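You operate a simulated robot arm through the tools that you are given. There is no shell and no other tool.

The job below is to be done with a simulated two-armed robot. You get a single attempt, and the scene is never put back.

Task
Find the air line still under pressure, bleed it to zero and tag it.
Fine: look with the gauge knob and turn it off after; the tag stands in that line's slot; the air valves stay shut.

Only the result counts: the job must be done as asked and must still hold three seconds after the hand-in. Knocking over, shifting, dropping, spilling or breaking anything else fails it.

Robot
Two 7-joint arms with two-finger parallel grippers on one trunk that stands fixed in place. Base frame: the origin is at the foot of the trunk, x ahead of it, y to its left, z up. Lengths are in m, angles in degrees, forces in N, time in s.
The left shoulder is at [0.05, 0.187, 1.16], the right one opposite. With the tool pointing down near the work surface each hand reaches from about 0.1 to 0.66 m from the base axis, measured 20 degrees to its own side. Payload 3.43 kg a hand.
The TCP of each hand is the grasp point between the finger pads, 0.03 m short of the fingertips. In the tool frame z runs along the fingers and y along their closing line. Largest opening 0.094 m; finger width 0.028, thickness 0.01; the body of the gripper, 0.05 by 0.096 m, starts 0.055 m behind the TCP.
Orientation is told as [roll, pitch, yaw] about the base's x, y, z axes, in that order, counted from this pose: with the fingers straight down and closing along the base's y, the tool's x points along the base's -x, its y along +y and its z along -z.

Tools
- The arms move only by the tool nudge_tool. It takes "left_moves", "right_moves" or both (then of equal length, played together; a hand with none holds still); each is a list that holds one entry, the list of rows, each a list of 6 numbers: the shift along the base's x, y, z in cm, then the turn, a rotation vector about the base's x, y, z in degrees. In form: [[[x, y, z, wx, wy, wz], ...]]. A call has 1 to 20 rows; each row shifts and turns the commanded pose from where the row before left it. "left_claw" and "right_claw" are, for a hand that has rows, the opening, from 0 (shut) to 1 (fully open), set as the call begins (left out, the last holds). Rows are played at 5 a second. More than 0.05 m and 8.6 degrees between two rows, or a gripper value outside its range, and nothing of the call is played. Where a pose cannot be reached the arm comes as near as it can. A force on the tool above 90 N (or 10 N above the force at the start of the call, whichever is more), or a blocked arm, ends the call early, and 0.2 s more pass. Each finger travels about 0.153 m/s and halts on what it meets, pressing with about 44 N; the grip force reading is that of the motor and also rises with nothing between the fingers. The clock runs only during rows and for 0.2 s after the last one: add rows that do not move to give the fingers time. It gives the time, the measured TCP pose, the force on the tool (base axes), the opening and the grip force at its end, in the units of the frame above (readings bear some noise), with the torque about the TCP (base axes, N m) and any sound that the robot's microphone picked up, and new pictures: "show" is both (left out), scene, wrist or none (wrist: the cameras of the hands that moved).
- Cameras (640 x 400 px; columns grow to the right, rows downward): "scene" is now at [0.1425, -0.0364, 1.3453]; the picture's right is [-0.54, -0.84, 0.00], its down [-0.29, 0.18, -0.94] and it looks along [0.79, -0.51, -0.34] (base axes); focal length 221 px, centre (320, 200). "left" rides on the left gripper at [0.076, -0.014, -0.103] in its tool frame; the picture's right is [0.18, 0.98, 0.00], its down [-0.75, 0.14, -0.64] and it looks along [-0.63, 0.12, 0.77] (tool axes); focal length 243 px, centre (320, 200). "right" rides on the right gripper at [0.076, 0.014, -0.102] in its tool frame; the picture's right is [-0.18, 0.98, 0.00], its down [-0.75, -0.14, -0.64] and it looks along [-0.63, -0.12, 0.77] (tool axes); focal length 243 px, centre (320, 200). There is no depth. A picture from a camera that has moved, and an enlarged one, comes with that camera's place and axes in the base frame and with its lens. The place of the scene camera against the robot may be out by one fixed shift of up to 0.018 m in any direction.
- raise_lower(by): slides the trunk up (or, below 0, down) by that many m; the arms and the scene camera ride with it, the base frame stays. It gives what a move gives, with no picture.
- pan_tilt(pan, tilt): turns the head with the scene camera to pan (to the left, within 80 degrees either way) and tilt (down, from -29 to 69), counted from straight ahead of the robot. It gives what a move gives, and a new picture of the scene camera.
- close_up(camera, box): a new picture of the part [left, top, right, bottom] of that camera's present view, enlarged. No time passes.
- close_job(): hands the job in; it is judged then, once.

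Places have to be worked out from the pictures, the camera data and where the tool is seen. Open the grippers and draw the arms clear of the work before you hand the job in, unless the task says otherwise.

The tools are called after ">>>" as a command line: name --argument value ..., lists and objects as JSON in quotes. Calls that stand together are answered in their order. nudge_tool: Moves the arms, as the interface text tells. Its arguments: {"type":"object","properties":{"left_moves":{"type":"array"},"left_claw":{"type":"number"},"right_moves":{"type":"array"},"right_claw":{"type":"number"},"show":{"type":"string","enum":["both","scene","wrist","none"]}},"required":[]} The other tools are called the same way: raise_lower (by) moves the trunk up or down; pan_tilt (pan, tilt) turns the head that bears the scene camera; close_up (camera, box) takes an enlarged picture of a part of a camera's view; close_job () hands the job in.

At the start:

```text
t: 0.0
left_eef_pos: [0.3423, -0.0045, 1.23]
left_tool_rot: [-0.2, 0.1, 0.1]
left_ft_force: [-0.9, -0.6, 0.2]
left_wrist_torque: [0.01, 0.02, 0.01]
left_finger_gap: 0.094
left_grasp_force: 0.1
right_eef_pos: [0.2654, -0.3028, 1.2868]
right_tool_rot: [0.0, 0.0, 0.0]
right_ft_force: [-0.9, -0.2, 0.1]
right_wrist_torque: [0.02, 0.0, -0.01]
right_finger_gap: 0.0942
right_grasp_force: 0.1
trunk travel left (down, up): [-0.375, 0.057]
head pan, tilt (commanded): [-32.5, 20.0]
```

scene: 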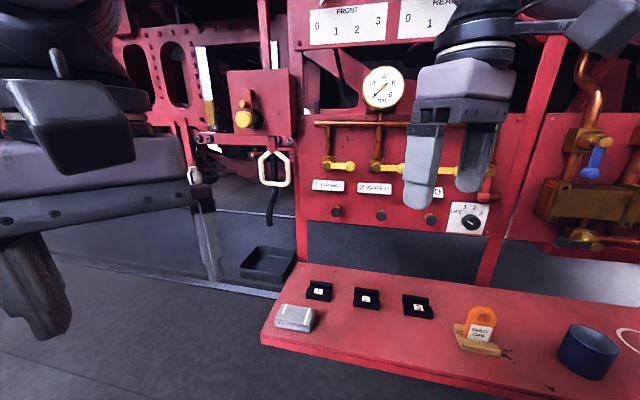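
right: 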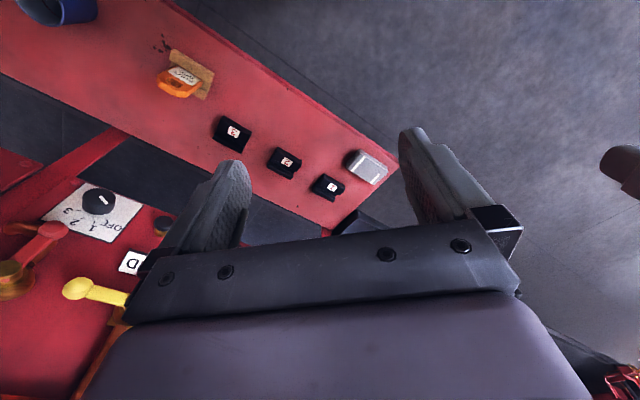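
left: 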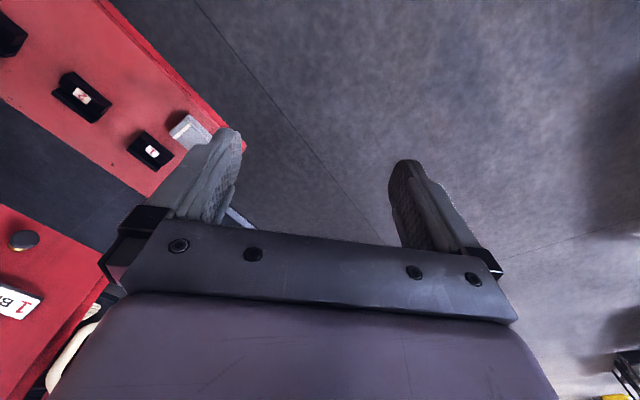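

The scene shows a panel with a gauge, three lines with yellow valves, a gauge knob, bleed buttons below the labels, a shelf with three slots and an orange tag. I take enlarged views to read the details before moving.

>>> close_up --camera "scene" --box '[300, 50, 520, 240]'

>>> close_up --camera "scene" --box '[260, 240, 640, 400]'

>>> close_up --camera "scene" --box '[300, 0, 640, 130]'

```text
2.11 times, centred on (410, 145) of scene
camera zoom: at [0.1425, -0.0364, 1.3453], right [-0.54, -0.84, 0.0], down [-0.29, 0.18, -0.94], along [0.79, -0.51, -0.34], focal length 466 px, centre (130, 316)
```

zoom: 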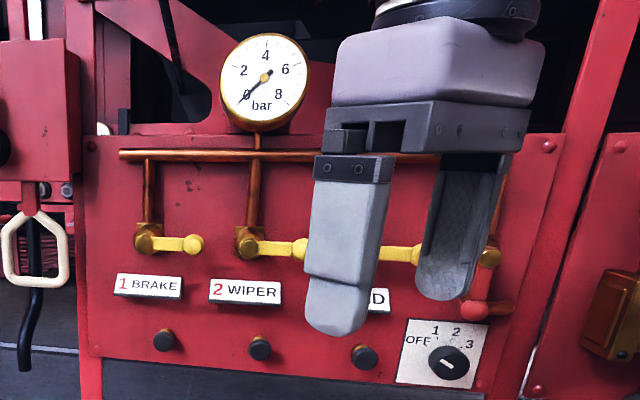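

```text
1.68 times, centred on (450, 320) of scene
camera zoom: at [0.1425, -0.0364, 1.3453], right [-0.54, -0.84, 0.0], down [-0.29, 0.18, -0.94], along [0.79, -0.51, -0.34], focal length 373 px, centre (101, -2)
```

zoom: 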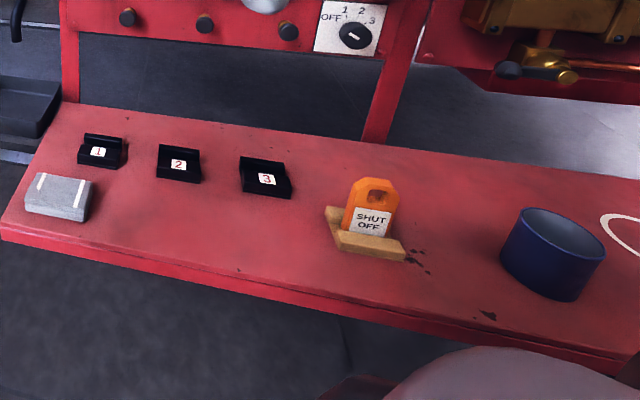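

```text
1.88 times, centred on (470, 65) of scene
camera zoom: at [0.1425, -0.0364, 1.3453], right [-0.54, -0.84, 0.0], down [-0.29, 0.18, -0.94], along [0.79, -0.51, -0.34], focal length 417 px, centre (38, 454)
```

zoom: 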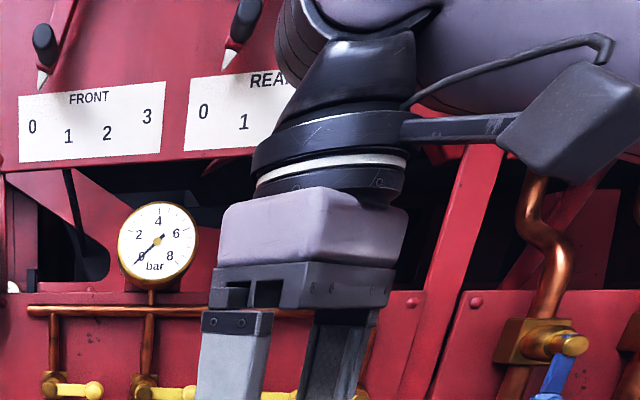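

From the first triangulation the knob is near [0.39, -0.72, 1.06], slot 1 near [0.63, -0.35, 0.81] and the tag near [0.27, -0.59, 0.87]. The right hand hides part of the panel, so I draw it back and to the right to clear the view.

>>> nudge_tool --right_moves '[[[-3, -3, 0, 0, 0, 0], [-3, -3, 0, 0, 0, 0], [-3, -3, 0, 0, 0, 0], [-3, -3, 0, 0, 0, 0], [-3, -3, 0, 0, 0, 0]]]' --show "both"

```text
t: 1.2
left_eef_pos: [0.3415, -0.0065, 1.2304]
left_tool_rot: [-0.1, 0.0, 0.1]
left_ft_force: [-0.1, 0.2, -0.3]
left_wrist_torque: [0.02, 0.01, -0.01]
left_finger_gap: 0.0942
left_grasp_force: 0.1
right_eef_pos: [0.1398, -0.4261, 1.262]
right_tool_rot: [0.0, -0.1, -0.1]
right_ft_force: [0.5, -0.1, -0.4]
right_wrist_torque: [0.02, 0.01, 0.02]
right_finger_gap: 0.0942
right_grasp_force: 0.2
right hand out of reach, approached as far as the arm can: row 4, 5
trunk travel left (down, up): [-0.375, 0.057]
head pan, tilt (commanded): [-32.5, 20.0]
camera scene: at [0.1423, -0.0366, 1.3453], right [-0.54, -0.84, 0.0], down [-0.29, 0.18, -0.94], along [0.79, -0.51, -0.34], focal length 221 px, centre (320, 200)
camera right: at [0.064, -0.4113, 1.3647], right [0.19, 0.98, 0.0], down [0.75, -0.14, 0.64], along [0.63, -0.12, -0.77], focal length 243 px, centre (320, 200)
```

scene: 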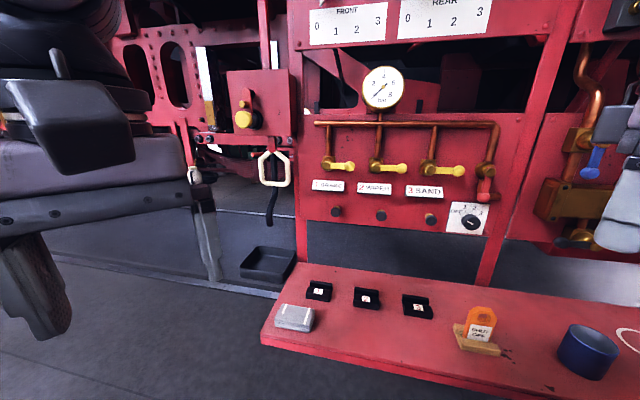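
right: 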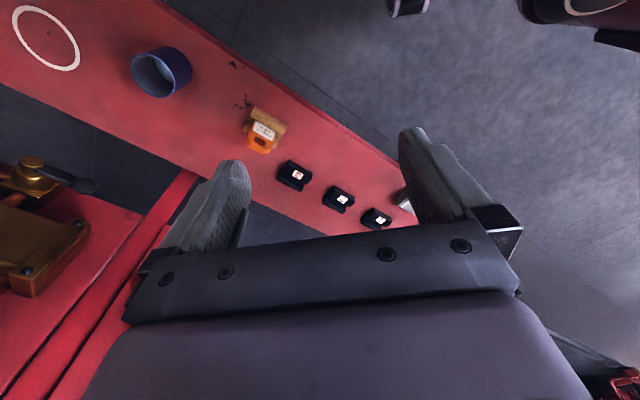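

Now the whole panel is visible. I enlarge the gauge, valves, buttons and knob.

>>> close_up --camera "scene" --box '[300, 170, 510, 250]'

>>> close_up --camera "scene" --box '[430, 190, 510, 245]'

>>> close_up --camera "scene" --box '[350, 55, 420, 125]'

>>> close_up --camera "scene" --box '[430, 290, 530, 370]'

>>> close_up --camera "scene" --box '[260, 260, 460, 360]'

>>> close_up --camera "right" --box '[220, 80, 420, 240]'

```text
3.05 times, centred on (405, 210) of scene
camera zoom: at [0.1423, -0.0366, 1.3453], right [-0.54, -0.84, 0.0], down [-0.29, 0.18, -0.94], along [0.79, -0.51, -0.34], focal length 675 px, centre (61, 170)
```

zoom: 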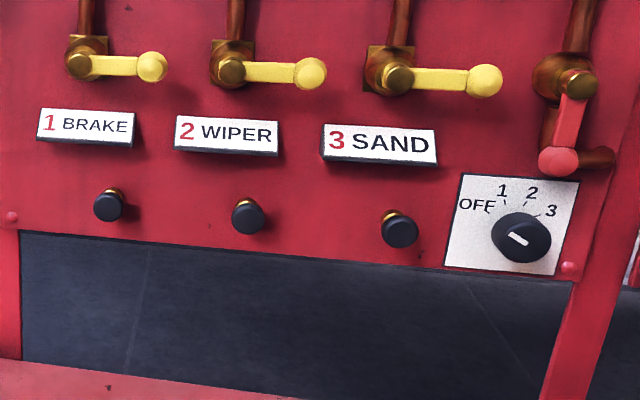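

```text
7.27 times, centred on (470, 218) of scene
camera zoom: at [0.1423, -0.0366, 1.3453], right [-0.54, -0.84, 0.0], down [-0.29, 0.18, -0.94], along [0.79, -0.51, -0.34], focal length 1610 px, centre (-771, 73)
```

zoom: 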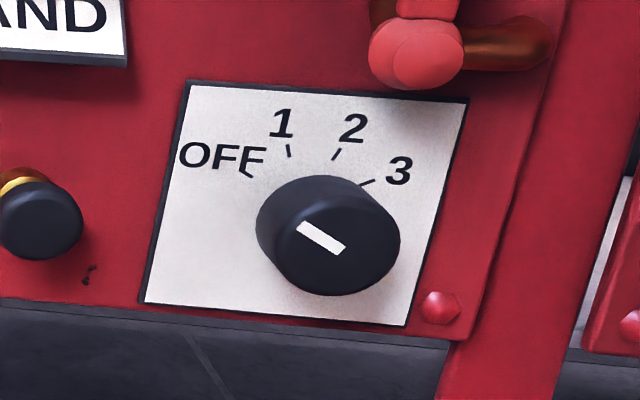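

```text
5.71 times, centred on (385, 90) of scene
camera zoom: at [0.1423, -0.0366, 1.3453], right [-0.54, -0.84, 0.0], down [-0.29, 0.18, -0.94], along [0.79, -0.51, -0.34], focal length 1265 px, centre (-51, 829)
```

zoom: 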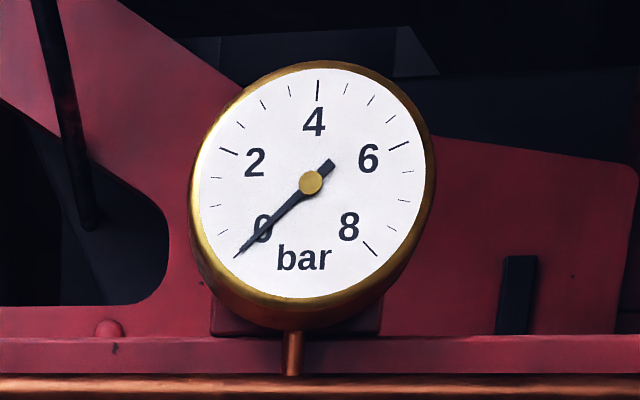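

```text
5.00 times, centred on (480, 330) of scene
camera zoom: at [0.1423, -0.0366, 1.3453], right [-0.54, -0.84, 0.0], down [-0.29, 0.18, -0.94], along [0.79, -0.51, -0.34], focal length 1107 px, centre (-480, -450)
```

zoom: 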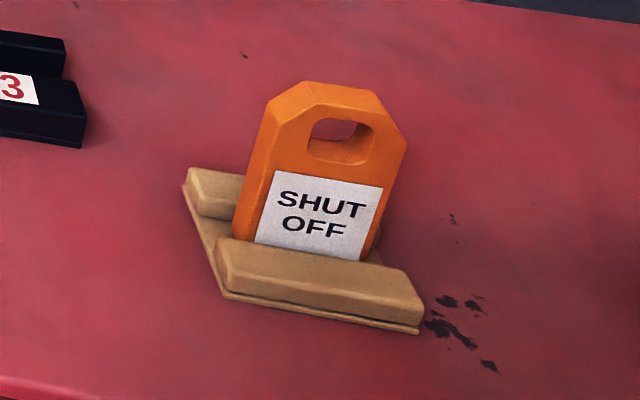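

```text
3.20 times, centred on (360, 310) of scene
camera zoom: at [0.1423, -0.0366, 1.3453], right [-0.54, -0.84, 0.0], down [-0.29, 0.18, -0.94], along [0.79, -0.51, -0.34], focal length 708 px, centre (192, -152)
```

zoom: 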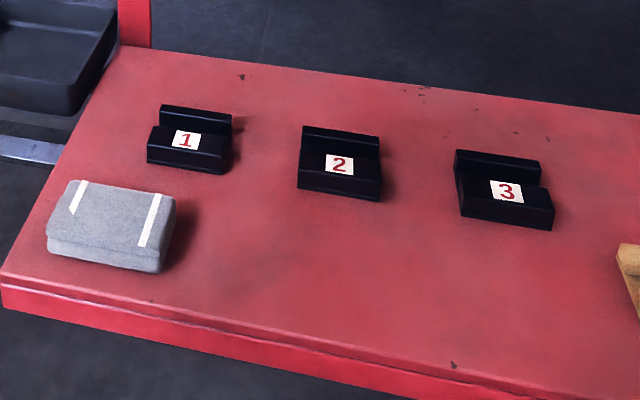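

```text
2.50 times, centred on (320, 160) of right
camera zoom: at [0.064, -0.4113, 1.3647], right [0.19, 0.98, 0.0], down [0.75, -0.14, 0.64], along [0.63, -0.12, -0.77], focal length 606 px, centre (320, 300)
```

zoom: 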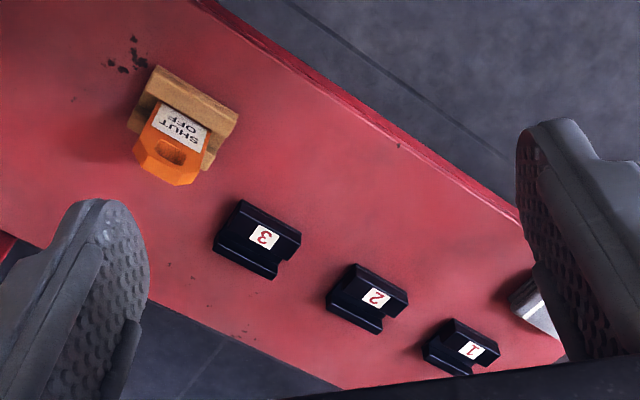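

The knob now points to OFF and the gauge reads 0; the knob is a round cap with a white pointer, and the black caps on brass stems are the bleed buttons. I lower the trunk 0.15 m for a second viewpoint to triangulate, since nothing lies under the hands.

>>> raise_lower --by -0.15

>>> pan_tilt --pan -32.5 --tilt 10

```text
t: 3.0
left_eef_pos: [0.3407, -0.0061, 1.0808]
left_tool_rot: [-0.1, 0.1, 0.0]
left_ft_force: [0.5, 0.4, -0.1]
left_wrist_torque: [0.07, 0.02, 0.02]
left_finger_gap: 0.0941
left_grasp_force: 0.1
right_eef_pos: [0.1407, -0.4246, 1.1134]
right_tool_rot: [0.0, -0.2, -0.1]
right_ft_force: [-1.2, 0.1, 0.1]
right_wrist_torque: [-0.03, -0.01, -0.02]
right_finger_gap: 0.094
right_grasp_force: 0.0
trunk travel left (down, up): [-0.225, 0.207]
head pan, tilt (commanded): [-32.5, 20.0]
```

```text
t: 3.7
left_eef_pos: [0.3408, -0.006, 1.0796]
left_tool_rot: [-0.2, 0.0, 0.1]
left_ft_force: [-0.3, 0.5, -0.1]
left_wrist_torque: [0.0, 0.01, 0.02]
left_finger_gap: 0.0941
left_grasp_force: 0.0
right_eef_pos: [0.1401, -0.4243, 1.1123]
right_tool_rot: [0.0, -0.1, 0.0]
right_ft_force: [0.3, -0.2, -0.4]
right_wrist_torque: [0.02, -0.01, 0.0]
right_finger_gap: 0.0941
right_grasp_force: 0.1
trunk travel left (down, up): [-0.225, 0.207]
head pan, tilt (commanded): [-32.5, 10.0]
camera scene: at [0.1424, -0.0362, 1.2115], right [-0.54, -0.84, 0.0], down [-0.15, 0.09, -0.98], along [0.83, -0.53, -0.17], focal length 221 px, centre (320, 200)
```

scene: 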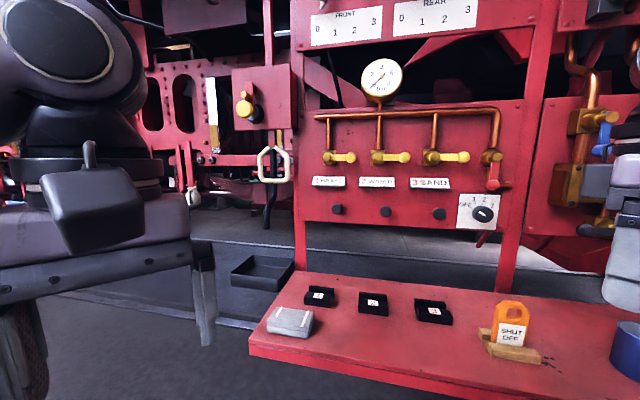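

I enlarge this second view in order to measure the button, knob, slot and tag pixels precisely.

>>> close_up --camera "scene" --box '[300, 170, 510, 250]'

>>> close_up --camera "scene" --box '[240, 260, 560, 400]'

>>> close_up --camera "right" --box '[0, 0, 420, 260]'

>>> close_up --camera "left" --box '[0, 0, 420, 400]'

```text
3.05 times, centred on (405, 210) of scene
camera zoom: at [0.1424, -0.0362, 1.2115], right [-0.54, -0.84, 0.0], down [-0.15, 0.09, -0.98], along [0.83, -0.53, -0.17], focal length 675 px, centre (61, 170)
```

zoom: 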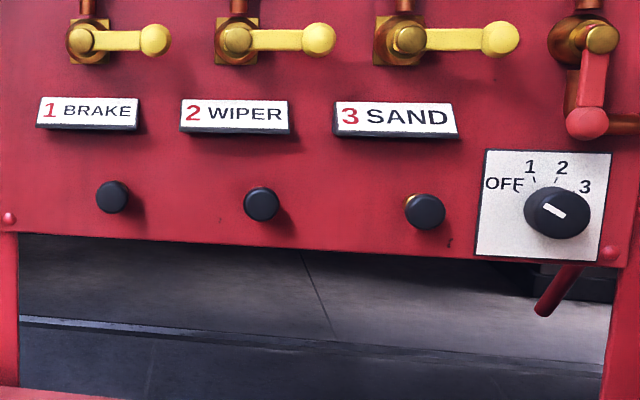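

```text
2.00 times, centred on (400, 330) of scene
camera zoom: at [0.1424, -0.0362, 1.2115], right [-0.54, -0.84, 0.0], down [-0.15, 0.09, -0.98], along [0.83, -0.53, -0.17], focal length 443 px, centre (160, -60)
```

zoom: 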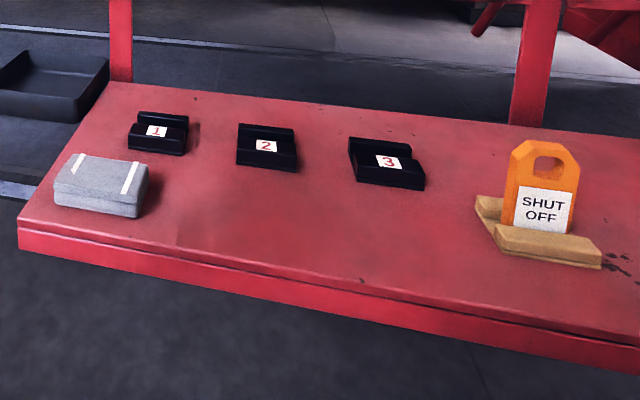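

```text
1.52 times, centred on (210, 130) of right
camera zoom: at [0.0645, -0.4107, 1.2149], right [0.19, 0.98, 0.0], down [0.75, -0.14, 0.64], along [0.63, -0.12, -0.77], focal length 370 px, centre (488, 307)
```

zoom: 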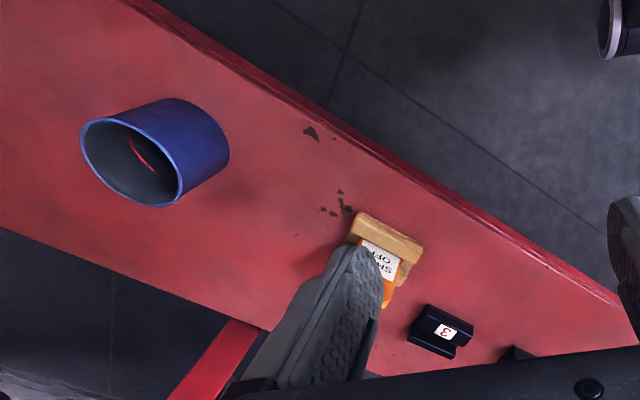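

```text
1.00 times, centred on (210, 200) of left (not enlarged: the box is as wide or as high as the picture)
camera zoom: at [0.266, -0.0201, 1.1836], right [-0.19, 0.98, 0.0], down [0.75, 0.14, 0.64], along [0.63, 0.12, -0.77], focal length 243 px, centre (430, 200)
```

zoom: 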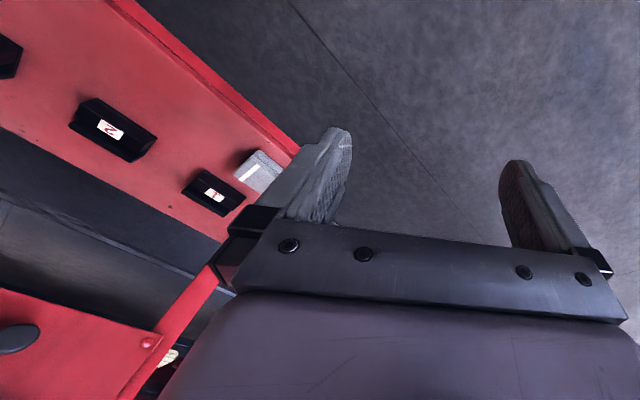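

Triangulating two scene views and cross-checking with the wrist camera, buttons 1-3 come to about [0.649,-0.435], [0.554,-0.536], [0.457,-0.637] at z 1.072, the knob about [0.380,-0.700,1.078], and the panel faces about 46° to the axes. I bring the right hand forward and yaw it -44° towards the panel before pitching it level.

>>> nudge_tool --right_moves '[[[2.2, -0.5, 0, 0, 0, -7.33], [2.2, -0.5, 0, 0, 0, -7.33], [2.2, -0.5, 0, 0, 0, -7.33], [2.2, -0.5, 0, 0, 0, -7.33], [2.2, -0.5, 0, 0, 0, -7.33], [2.2, -0.5, 0, 0, 0, -7.35]]]' --right_claw 0.75 --show "both"

```text
t: 5.1
left_eef_pos: [0.3422, -0.0056, 1.0791]
left_tool_rot: [-0.1, 0.0, 0.2]
left_ft_force: [0.1, -0.4, 0.1]
left_wrist_torque: [-0.02, -0.02, 0.02]
left_finger_gap: 0.0941
left_grasp_force: 0.1
right_eef_pos: [0.273, -0.4539, 1.1123]
right_tool_rot: [0.0, -0.2, -44.2]
right_ft_force: [0.1, -0.7, 0.6]
right_wrist_torque: [0.06, 0.0, 0.0]
right_finger_gap: 0.0705
right_grasp_force: 0.1
trunk travel left (down, up): [-0.225, 0.207]
head pan, tilt (commanded): [-32.5, 10.0]
camera scene: at [0.1425, -0.0362, 1.2115], right [-0.54, -0.84, 0.0], down [-0.15, 0.09, -0.98], along [0.83, -0.53, -0.17], focal length 221 px, centre (320, 200)
camera right: at [0.2285, -0.3914, 1.2144], right [0.82, 0.58, 0.0], down [0.44, -0.63, 0.64], along [0.37, -0.53, -0.77], focal length 243 px, centre (320, 200)
```

scene: 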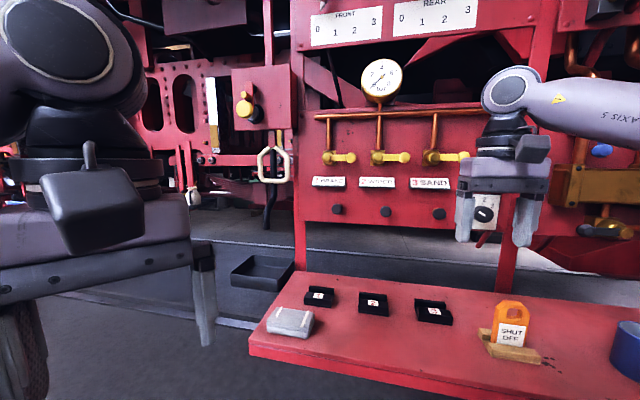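
right: 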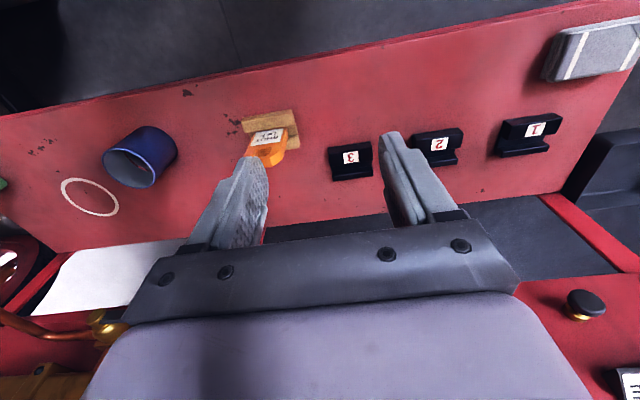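

The hand is yawed to -44.2° as asked, and the fingertips appear where the shifted scene camera predicts. Next I pitch the tool level to face the panel while moving toward a stand-off in front of the knob.

>>> nudge_tool --right_moves '[[[0.1, -1.1, -0.2, -5.7, -5.87, 0], [0.1, -1.1, -0.2, -5.7, -5.87, 0], [0.1, -1.1, -0.2, -5.7, -5.87, 0], [0.1, -1.1, -0.2, -5.7, -5.87, 0], [0.1, -1.1, -0.2, -5.7, -5.87, 0], [0.1, -1.1, -0.2, -5.7, -5.87, 0], [0.1, -1.1, -0.2, -5.7, -5.87, 0], [0.1, -1.1, -0.2, -5.7, -5.87, 0], [0.1, -1.1, -0.2, -5.7, -5.87, 0], [0.1, -1.1, -0.2, -5.7, -5.87, 0], [0.1, -1.1, -0.2, -5.7, -5.87, 0]]]' --show "both"

```text
t: 7.5
left_eef_pos: [0.3419, -0.0062, 1.0806]
left_tool_rot: [0.0, 0.1, 0.0]
left_ft_force: [-1.0, 0.0, -1.0]
left_wrist_torque: [0.01, -0.01, 0.01]
left_finger_gap: 0.0941
left_grasp_force: 0.0
right_eef_pos: [0.2843, -0.5762, 1.0904]
right_tool_rot: [170.5, -89.9, 145.3]
right_ft_force: [-0.2, -0.2, -0.4]
right_wrist_torque: [-0.01, 0.01, -0.01]
right_finger_gap: 0.0702
right_grasp_force: 0.1
trunk travel left (down, up): [-0.225, 0.207]
head pan, tilt (commanded): [-32.5, 10.0]
camera scene: at [0.1424, -0.0363, 1.2116], right [-0.54, -0.84, 0.0], down [-0.15, 0.09, -0.98], along [0.83, -0.53, -0.17], focal length 221 px, centre (320, 200)
camera right: at [0.2201, -0.4943, 1.0138], right [0.68, 0.71, 0.18], down [-0.56, 0.35, 0.75], along [0.47, -0.62, 0.63], focal length 243 px, centre (320, 200)
```

scene: 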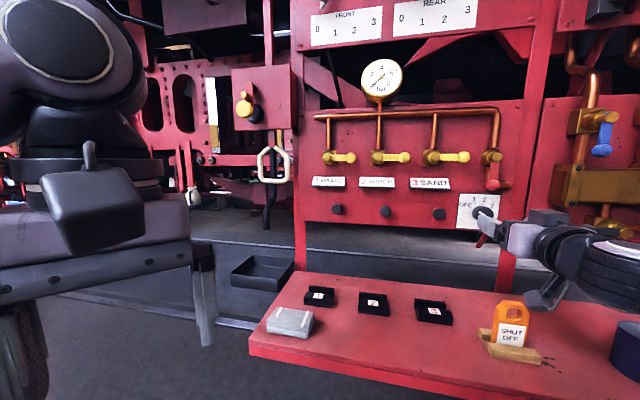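
right: 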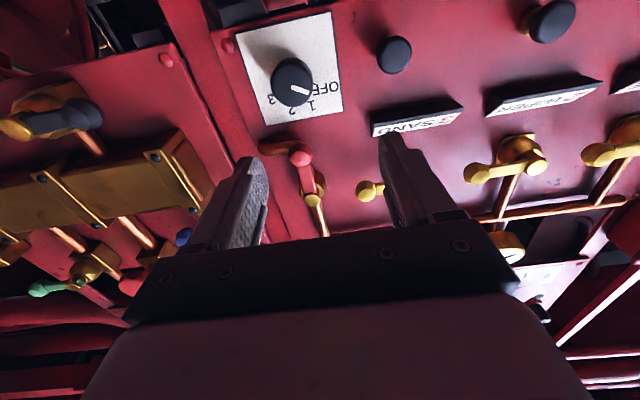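

The tool is now level and the wrist camera shows the knob nearly on the tool axis, at about [0.380,-0.703,1.075], 0.157 m ahead and slightly right and below. I shift onto its axis and roll the hand -30° at stand-off so the fingers avoid the red lever.

>>> nudge_tool --right_moves '[[[-0.42, -0.43, -0.37, -5.38, 5.23, 0], [-0.42, -0.43, -0.37, -5.38, 5.23, 0], [-0.42, -0.43, -0.37, -5.38, 5.23, 0], [-0.42, -0.43, -0.37, -5.38, 5.23, 0], [0, 0, 0, 0, 0, 0]]]' --show "both"

>>> close_up --camera "right" --box '[200, 30, 440, 180]'

>>> close_up --camera "scene" --box '[430, 170, 560, 260]'

```text
t: 8.7
left_eef_pos: [0.3414, -0.0062, 1.0796]
left_tool_rot: [-0.1, 0.0, 0.1]
left_ft_force: [0.3, 0.1, -0.1]
left_wrist_torque: [-0.02, -0.02, 0.01]
left_finger_gap: 0.0942
left_grasp_force: 0.1
right_eef_pos: [0.267, -0.5928, 1.076]
right_tool_rot: [-90.1, -59.7, 46.0]
right_ft_force: [-0.3, 0.5, 0.2]
right_wrist_torque: [0.01, -0.02, 0.0]
right_finger_gap: 0.0705
right_grasp_force: 0.1
trunk travel left (down, up): [-0.225, 0.207]
head pan, tilt (commanded): [-32.5, 10.0]
camera scene: at [0.1424, -0.0362, 1.2116], right [-0.54, -0.84, 0.0], down [-0.15, 0.09, -0.98], along [0.83, -0.53, -0.17], focal length 221 px, centre (320, 200)
camera right: at [0.1757, -0.5405, 1.0023], right [0.66, 0.68, -0.34], down [-0.28, 0.63, 0.72], along [0.7, -0.38, 0.61], focal length 243 px, centre (320, 200)
```

scene: 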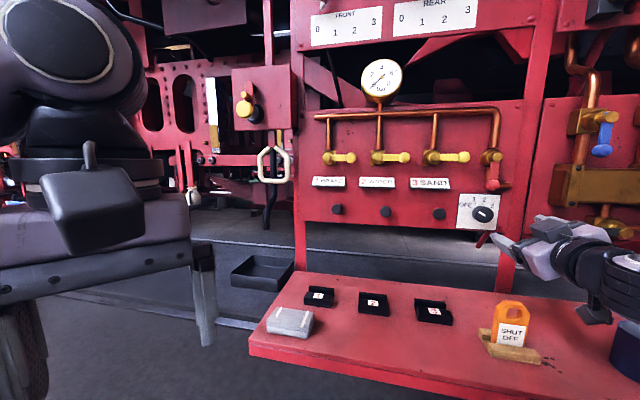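
right: 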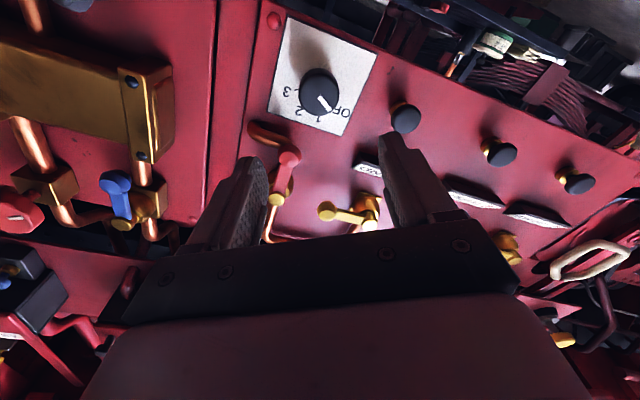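

```text
2.67 times, centred on (320, 105) of right
camera zoom: at [0.1757, -0.5405, 1.0023], right [0.66, 0.68, -0.34], down [-0.28, 0.63, 0.72], along [0.7, -0.38, 0.61], focal length 647 px, centre (320, 453)
```

zoom: 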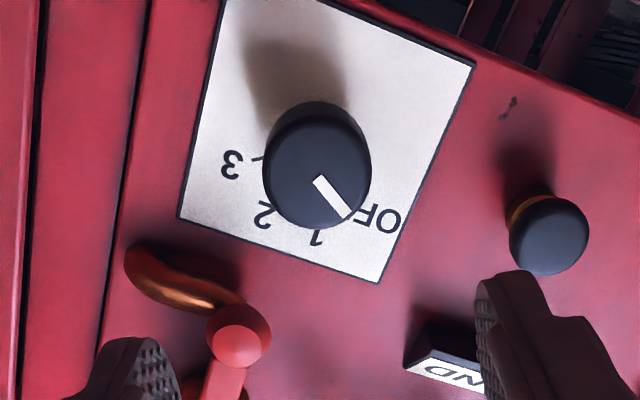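

```text
4.44 times, centred on (495, 215) of scene
camera zoom: at [0.1424, -0.0362, 1.2116], right [-0.54, -0.84, 0.0], down [-0.15, 0.09, -0.98], along [0.83, -0.53, -0.17], focal length 984 px, centre (-458, 133)
```

zoom: 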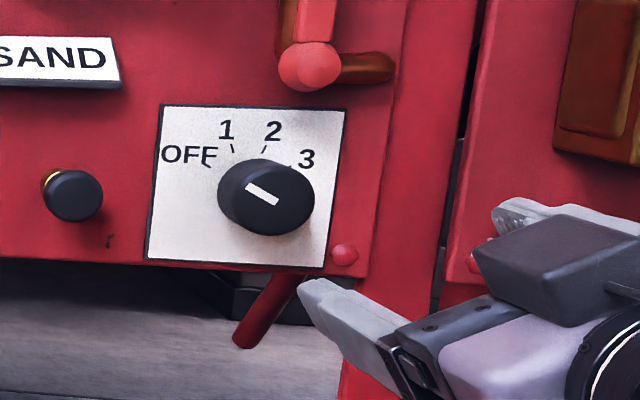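

In the wrist view the knob cap sits exactly on the tool axis, 0.158 m ahead, with radius about 0.02 m. I advance 0.13 m along the panel normal, so the tips just pass the cap face, and check.

>>> nudge_tool --right_moves '[[[2.33, -2.26, 0, 0, 0, 0], [2.33, -2.26, 0, 0, 0, 0], [2.33, -2.26, 0, 0, 0, 0], [1.4, -1.36, 0, 0, 0, 0], [0.9, -0.87, 0, 0, 0, 0], [0, 0, 0, 0, 0, 0]]]' --show "both"

>>> close_up --camera "right" --box '[200, 70, 440, 220]'

>>> close_up --camera "scene" --box '[430, 170, 560, 260]'

```text
t: 10.1
left_eef_pos: [0.3409, -0.007, 1.0807]
left_tool_rot: [-0.1, 0.0, 0.0]
left_ft_force: [0.9, 0.6, 0.3]
left_wrist_torque: [0.0, 0.02, 0.01]
left_finger_gap: 0.0942
left_grasp_force: 0.0
right_eef_pos: [0.3605, -0.6837, 1.076]
right_tool_rot: [-90.0, -60.0, 45.9]
right_ft_force: [0.0, 0.6, 0.6]
right_wrist_torque: [-0.01, 0.02, 0.06]
right_finger_gap: 0.0705
right_grasp_force: 0.0
trunk travel left (down, up): [-0.225, 0.207]
head pan, tilt (commanded): [-32.5, 10.0]
camera scene: at [0.1425, -0.0362, 1.2115], right [-0.54, -0.84, 0.0], down [-0.15, 0.09, -0.98], along [0.83, -0.53, -0.17], focal length 221 px, centre (320, 200)
camera right: at [0.269, -0.6308, 1.0024], right [0.66, 0.68, -0.33], down [-0.28, 0.63, 0.72], along [0.7, -0.38, 0.61], focal length 243 px, centre (320, 200)
```

scene: 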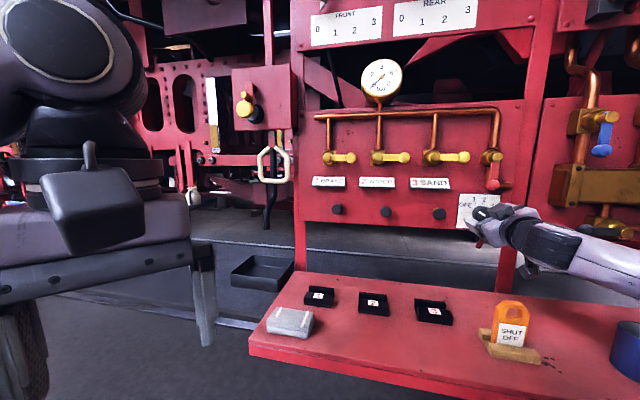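
right: 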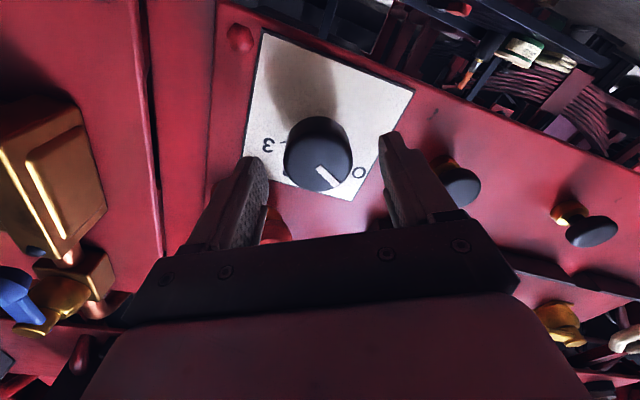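

```text
2.67 times, centred on (320, 145) of right
camera zoom: at [0.269, -0.6308, 1.0024], right [0.66, 0.68, -0.33], down [-0.28, 0.63, 0.72], along [0.7, -0.38, 0.61], focal length 647 px, centre (320, 347)
```

zoom: 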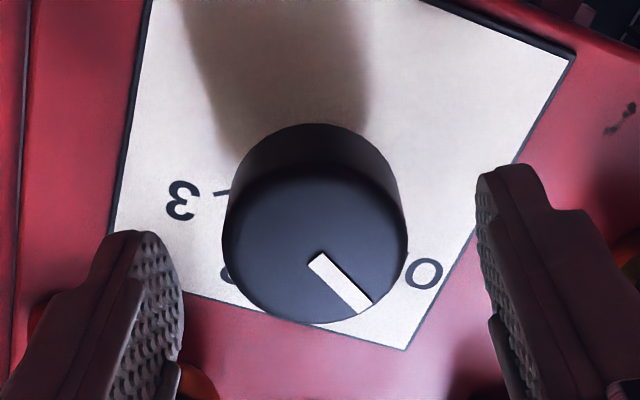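

```text
4.44 times, centred on (495, 215) of scene
camera zoom: at [0.1425, -0.0362, 1.2115], right [-0.54, -0.84, 0.0], down [-0.15, 0.09, -0.98], along [0.83, -0.53, -0.17], focal length 984 px, centre (-458, 133)
```

zoom: 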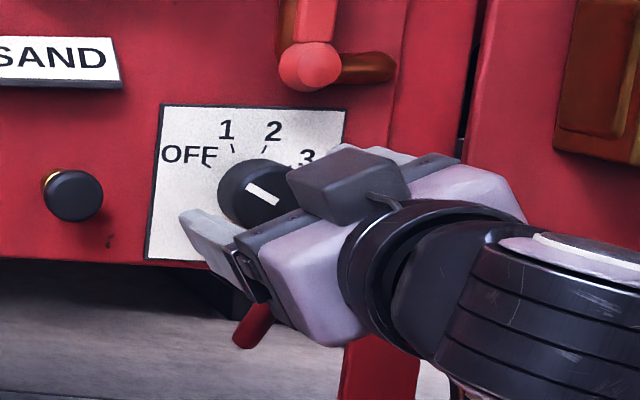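

The cap face is centred on the axis, 0.027 m ahead of the TCP, and the knob is about 0.019 m deep. I go 1.1 cm further so the tips overlap it without touching the plate, then close on it.

>>> nudge_tool --right_moves '[[[0.4, -0.38, 0, 0, 0, 0], [0.39, -0.38, 0, 0, 0, 0], [0, 0, 0, 0, 0, 0]]]' --show "none"

>>> nudge_tool --right_moves '[[[0, 0, 0, 0, 0, 0], [0, 0, 0, 0, 0, 0], [0, 0, 0, 0, 0, 0]]]' --right_claw 0.0 --show "both"

```text
t: 10.9
left_eef_pos: [0.3406, -0.0072, 1.0807]
left_tool_rot: [0.0, -0.1, 0.1]
left_ft_force: [0.9, 0.0, 0.4]
left_wrist_torque: [-0.02, 0.05, -0.02]
left_finger_gap: 0.0939
left_grasp_force: 0.1
right_eef_pos: [0.3676, -0.6917, 1.0759]
right_tool_rot: [-90.1, -59.8, 46.1]
right_ft_force: [-0.1, 0.3, 0.7]
right_wrist_torque: [0.03, 0.0, -0.01]
right_finger_gap: 0.0705
right_grasp_force: 0.1
trunk travel left (down, up): [-0.225, 0.207]
head pan, tilt (commanded): [-32.5, 10.0]
```

```text
t: 11.7
left_eef_pos: [0.3415, -0.0065, 1.08]
left_tool_rot: [0.0, 0.0, 0.2]
left_ft_force: [0.2, 1.1, -0.3]
left_wrist_torque: [-0.03, -0.01, -0.02]
left_finger_gap: 0.094
left_grasp_force: 0.0
right_eef_pos: [0.3666, -0.6922, 1.0771]
right_tool_rot: [-90.2, -60.0, 45.9]
right_ft_force: [2.5, -6.2, 4.6]
right_wrist_torque: [0.07, -0.05, -0.22]
right_finger_gap: 0.0413
right_grasp_force: 45.0
trunk travel left (down, up): [-0.225, 0.207]
head pan, tilt (commanded): [-32.5, 10.0]
camera scene: at [0.1424, -0.0364, 1.2116], right [-0.54, -0.84, 0.0], down [-0.15, 0.09, -0.98], along [0.83, -0.53, -0.17], focal length 221 px, centre (320, 200)
camera right: at [0.2761, -0.6387, 1.0027], right [0.66, 0.68, -0.33], down [-0.28, 0.63, 0.72], along [0.7, -0.38, 0.61], focal length 243 px, centre (320, 200)
```

scene: 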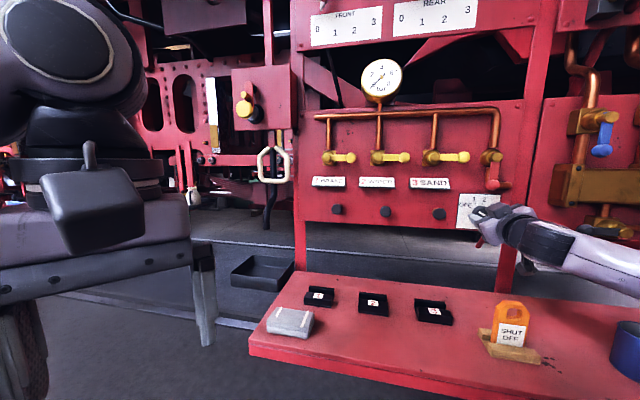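
right: 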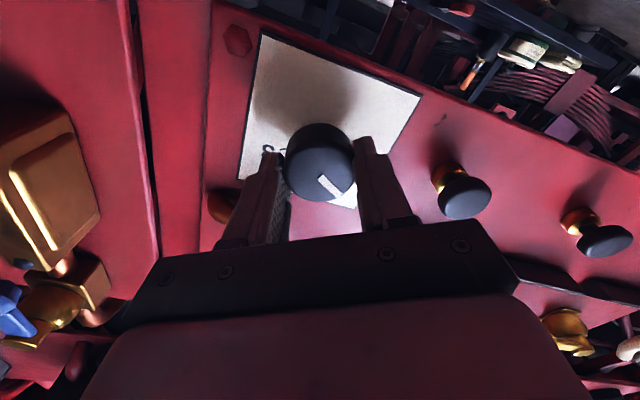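

The fingers hold the knob (gap 0.041 m, 45 N) with a small side load of about 1.5 mm offset, which I relieve. Then I turn +40° about the panel normal to position 1.

>>> nudge_tool --right_moves '[[[-0.07, -0.07, 0.08, 0, 0, 0], [0, 0, 0, 5.74, -5.57, 0], [0, 0, 0, 5.74, -5.57, 0], [0, 0, 0, 5.74, -5.57, 0], [0, 0, 0, 5.74, -5.57, 0], [0, 0, 0, 5.74, -5.57, 0], [0, 0, 0, 0, 0, 0], [0, 0, 0, 0, 0, 0]]]' --show "both"

>>> close_up --camera "scene" --box '[345, 45, 420, 115]'

>>> close_up --camera "scene" --box '[430, 170, 560, 260]'

>>> close_up --camera "right" --box '[200, 70, 440, 220]'

```text
t: 13.5
left_eef_pos: [0.34, -0.0065, 1.0796]
left_tool_rot: [0.0, 0.0, 0.1]
left_ft_force: [-0.8, 0.6, -0.2]
left_wrist_torque: [-0.01, -0.01, 0.05]
left_finger_gap: 0.0942
left_grasp_force: 0.0
right_eef_pos: [0.366, -0.6927, 1.0754]
right_tool_rot: [89.9, -79.9, -134.0]
right_ft_force: [0.9, -5.4, 1.0]
right_wrist_torque: [-0.11, -0.17, -0.27]
right_finger_gap: 0.041
right_grasp_force: 45.5
trunk travel left (down, up): [-0.225, 0.207]
head pan, tilt (commanded): [-32.5, 10.0]
camera scene: at [0.1424, -0.0366, 1.2116], right [-0.54, -0.84, 0.0], down [-0.15, 0.09, -0.98], along [0.83, -0.53, -0.17], focal length 221 px, centre (320, 200)
camera right: at [0.3122, -0.601, 1.0037], right [0.65, 0.67, 0.35], down [-0.65, 0.25, 0.72], along [0.39, -0.7, 0.6], focal length 243 px, centre (320, 200)
```

scene: 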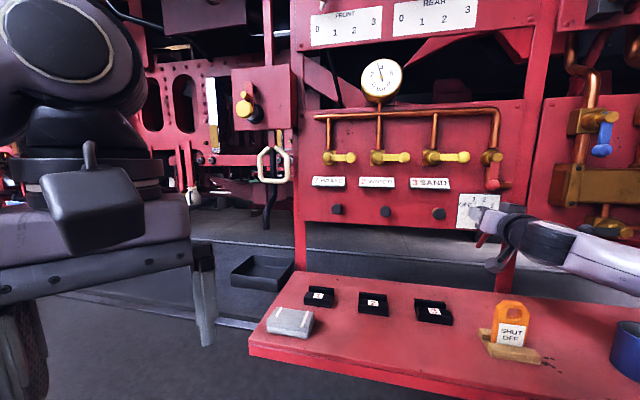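
right: 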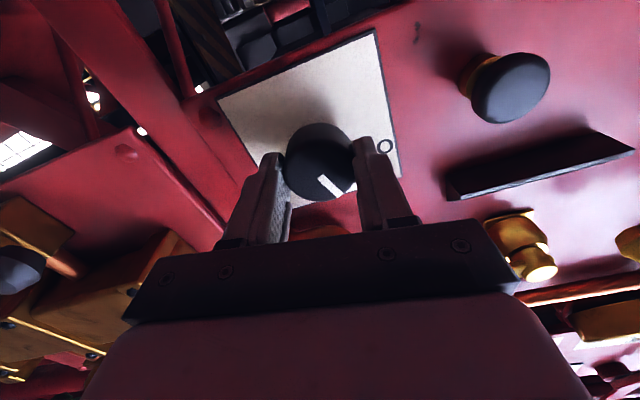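

```text
5.71 times, centred on (382, 80) of scene
camera zoom: at [0.1424, -0.0366, 1.2116], right [-0.54, -0.84, 0.0], down [-0.15, 0.09, -0.98], along [0.83, -0.53, -0.17], focal length 1265 px, centre (-37, 886)
```

zoom: 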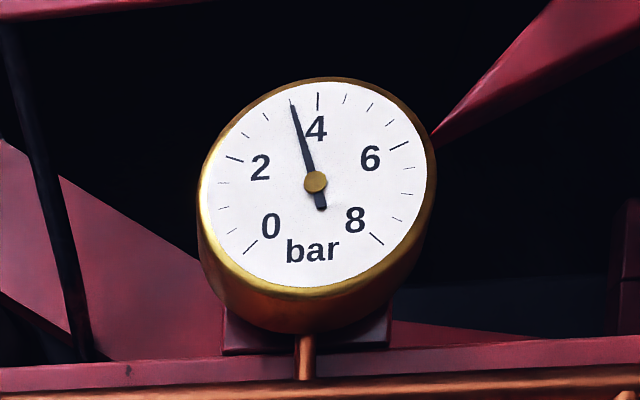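

```text
4.44 times, centred on (495, 215) of scene
camera zoom: at [0.1424, -0.0366, 1.2116], right [-0.54, -0.84, 0.0], down [-0.15, 0.09, -0.98], along [0.83, -0.53, -0.17], focal length 984 px, centre (-458, 133)
```

zoom: 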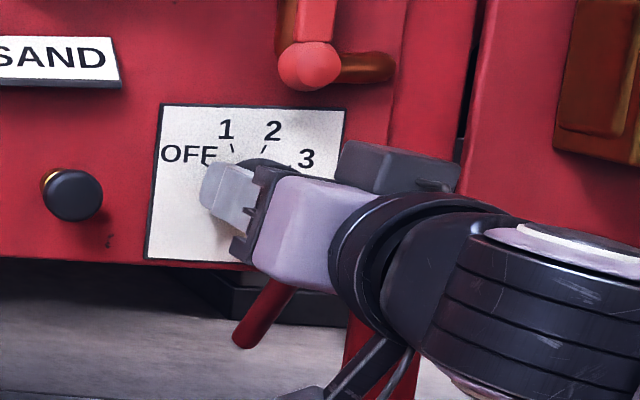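

```text
2.67 times, centred on (320, 145) of right
camera zoom: at [0.3122, -0.601, 1.0037], right [0.65, 0.67, 0.35], down [-0.65, 0.25, 0.72], along [0.39, -0.7, 0.6], focal length 647 px, centre (320, 347)
```

zoom: 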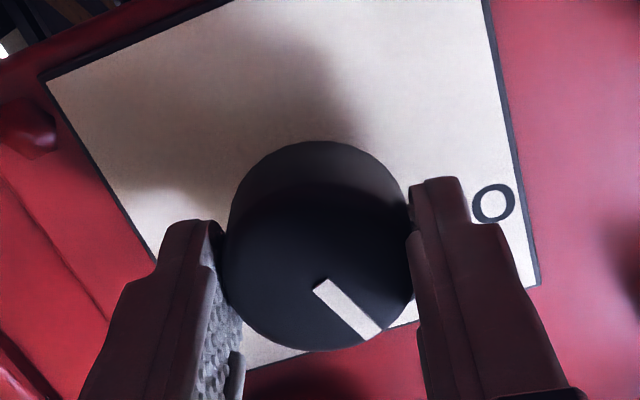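

With the knob on 1 the gauge shows about 3.6 bar, so line 1 (BRAKE) is the one under pressure. I release the knob, leaving it on 1, and check that it stays.

>>> nudge_tool --right_moves '[[[0, 0, 0, 0, 0, 0], [0, 0, 0, 0, 0, 0], [0, 0, 0, 0, 0, 0]]]' --right_claw 0.75 --show "none"

>>> nudge_tool --right_moves '[[[-1.0, 0.97, 0, 0, 0, 0], [-2.3, 2.23, 0, 0, 0, 0], [-2.3, 2.23, 0, 0, 0, 0], [-2.3, 2.23, 0, 0, 0, 0], [0, 0, 0, 0, 0, 0]]]' --left_moves '[[[0, 3, 0, 0, 0, 0], [0, 3, 0, 0, 0, 0], [0, 3, 0, 0, 0, 0], [0, 3, 0, 0, 0, 0], [0, 3, 0, 0, 0, 0]]]' --show "both"

>>> close_up --camera "scene" --box '[345, 45, 420, 115]'

>>> close_up --camera "scene" --box '[430, 170, 560, 260]'

```text
t: 14.3
left_eef_pos: [0.3409, -0.0062, 1.0798]
left_tool_rot: [-0.1, 0.0, 0.1]
left_ft_force: [-0.1, 0.0, 0.1]
left_wrist_torque: [0.0, 0.0, 0.03]
left_finger_gap: 0.0941
left_grasp_force: 0.1
right_eef_pos: [0.3671, -0.6915, 1.0778]
right_tool_rot: [90.3, -80.1, -134.3]
right_ft_force: [-0.4, -0.1, 0.2]
right_wrist_torque: [0.02, 0.0, 0.01]
right_finger_gap: 0.0704
right_grasp_force: 0.2
trunk travel left (down, up): [-0.225, 0.207]
head pan, tilt (commanded): [-32.5, 10.0]
```

```text
t: 15.5
left_eef_pos: [0.3408, 0.1444, 1.0796]
left_tool_rot: [-0.1, 0.1, 0.1]
left_ft_force: [0.4, -0.4, -0.5]
left_wrist_torque: [-0.03, 0.03, 0.03]
left_finger_gap: 0.0939
left_grasp_force: 0.1
right_eef_pos: [0.2875, -0.6138, 1.0768]
right_tool_rot: [90.2, -80.0, -134.3]
right_ft_force: [-0.1, 0.8, 0.4]
right_wrist_torque: [0.02, -0.02, 0.03]
right_finger_gap: 0.0703
right_grasp_force: 0.0
trunk travel left (down, up): [-0.225, 0.207]
head pan, tilt (commanded): [-32.5, 10.0]
camera scene: at [0.1423, -0.036, 1.2116], right [-0.54, -0.84, 0.0], down [-0.15, 0.09, -0.98], along [0.83, -0.53, -0.17], focal length 221 px, centre (320, 200)
camera right: at [0.2329, -0.5239, 1.0044], right [0.65, 0.67, 0.35], down [-0.65, 0.25, 0.72], along [0.39, -0.7, 0.6], focal length 243 px, centre (320, 200)
camera left: at [0.2658, 0.131, 1.1837], right [-0.19, 0.98, 0.0], down [0.75, 0.14, 0.64], along [0.63, 0.12, -0.77], focal length 243 px, centre (320, 200)
```

scene: 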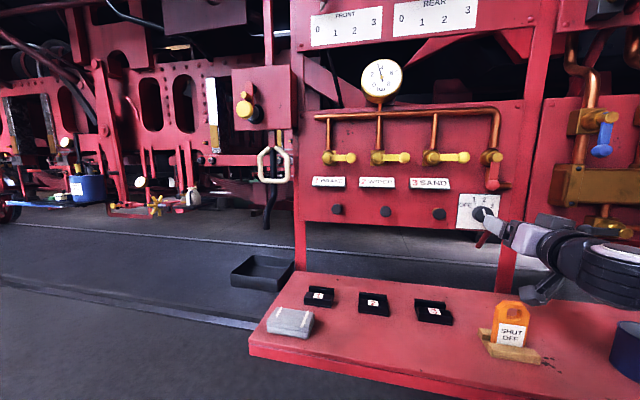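
right: 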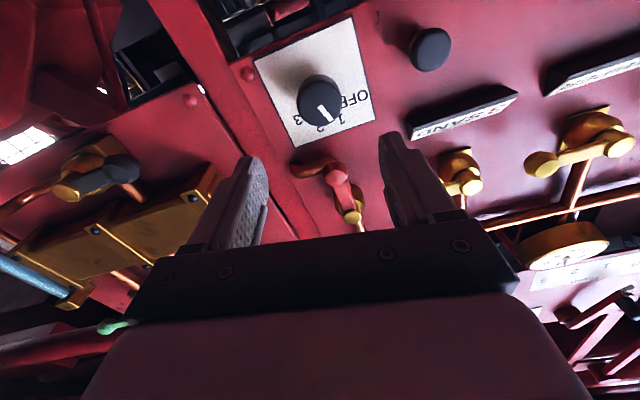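
left: 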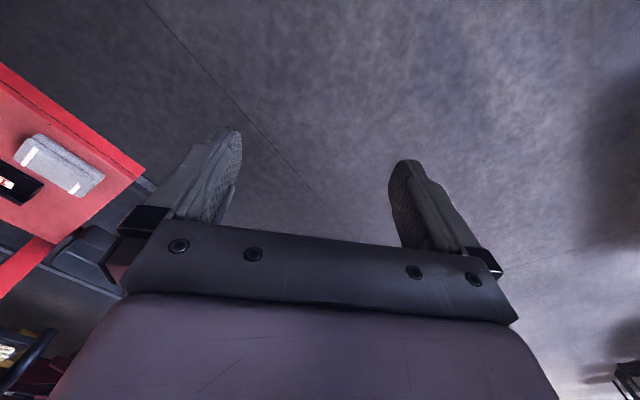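

```text
5.71 times, centred on (382, 80) of scene
camera zoom: at [0.1423, -0.036, 1.2116], right [-0.54, -0.84, 0.0], down [-0.15, 0.09, -0.98], along [0.83, -0.53, -0.17], focal length 1265 px, centre (-37, 886)
```

zoom: 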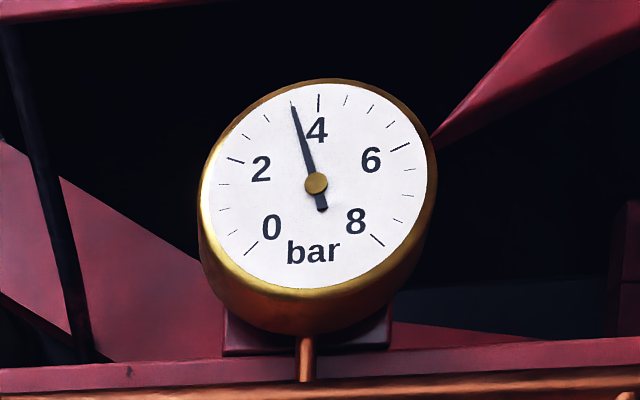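

```text
4.44 times, centred on (495, 215) of scene
camera zoom: at [0.1423, -0.036, 1.2116], right [-0.54, -0.84, 0.0], down [-0.15, 0.09, -0.98], along [0.83, -0.53, -0.17], focal length 984 px, centre (-458, 133)
```

zoom: 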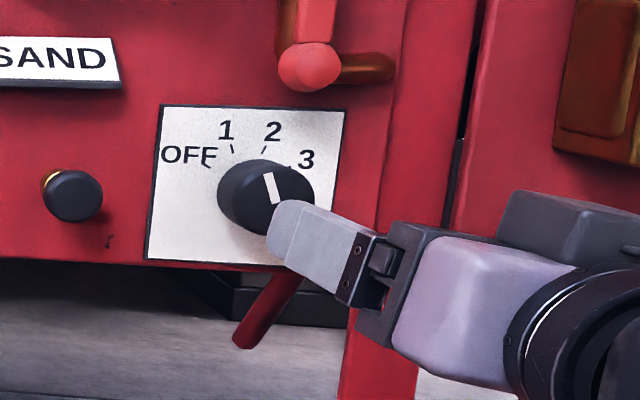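

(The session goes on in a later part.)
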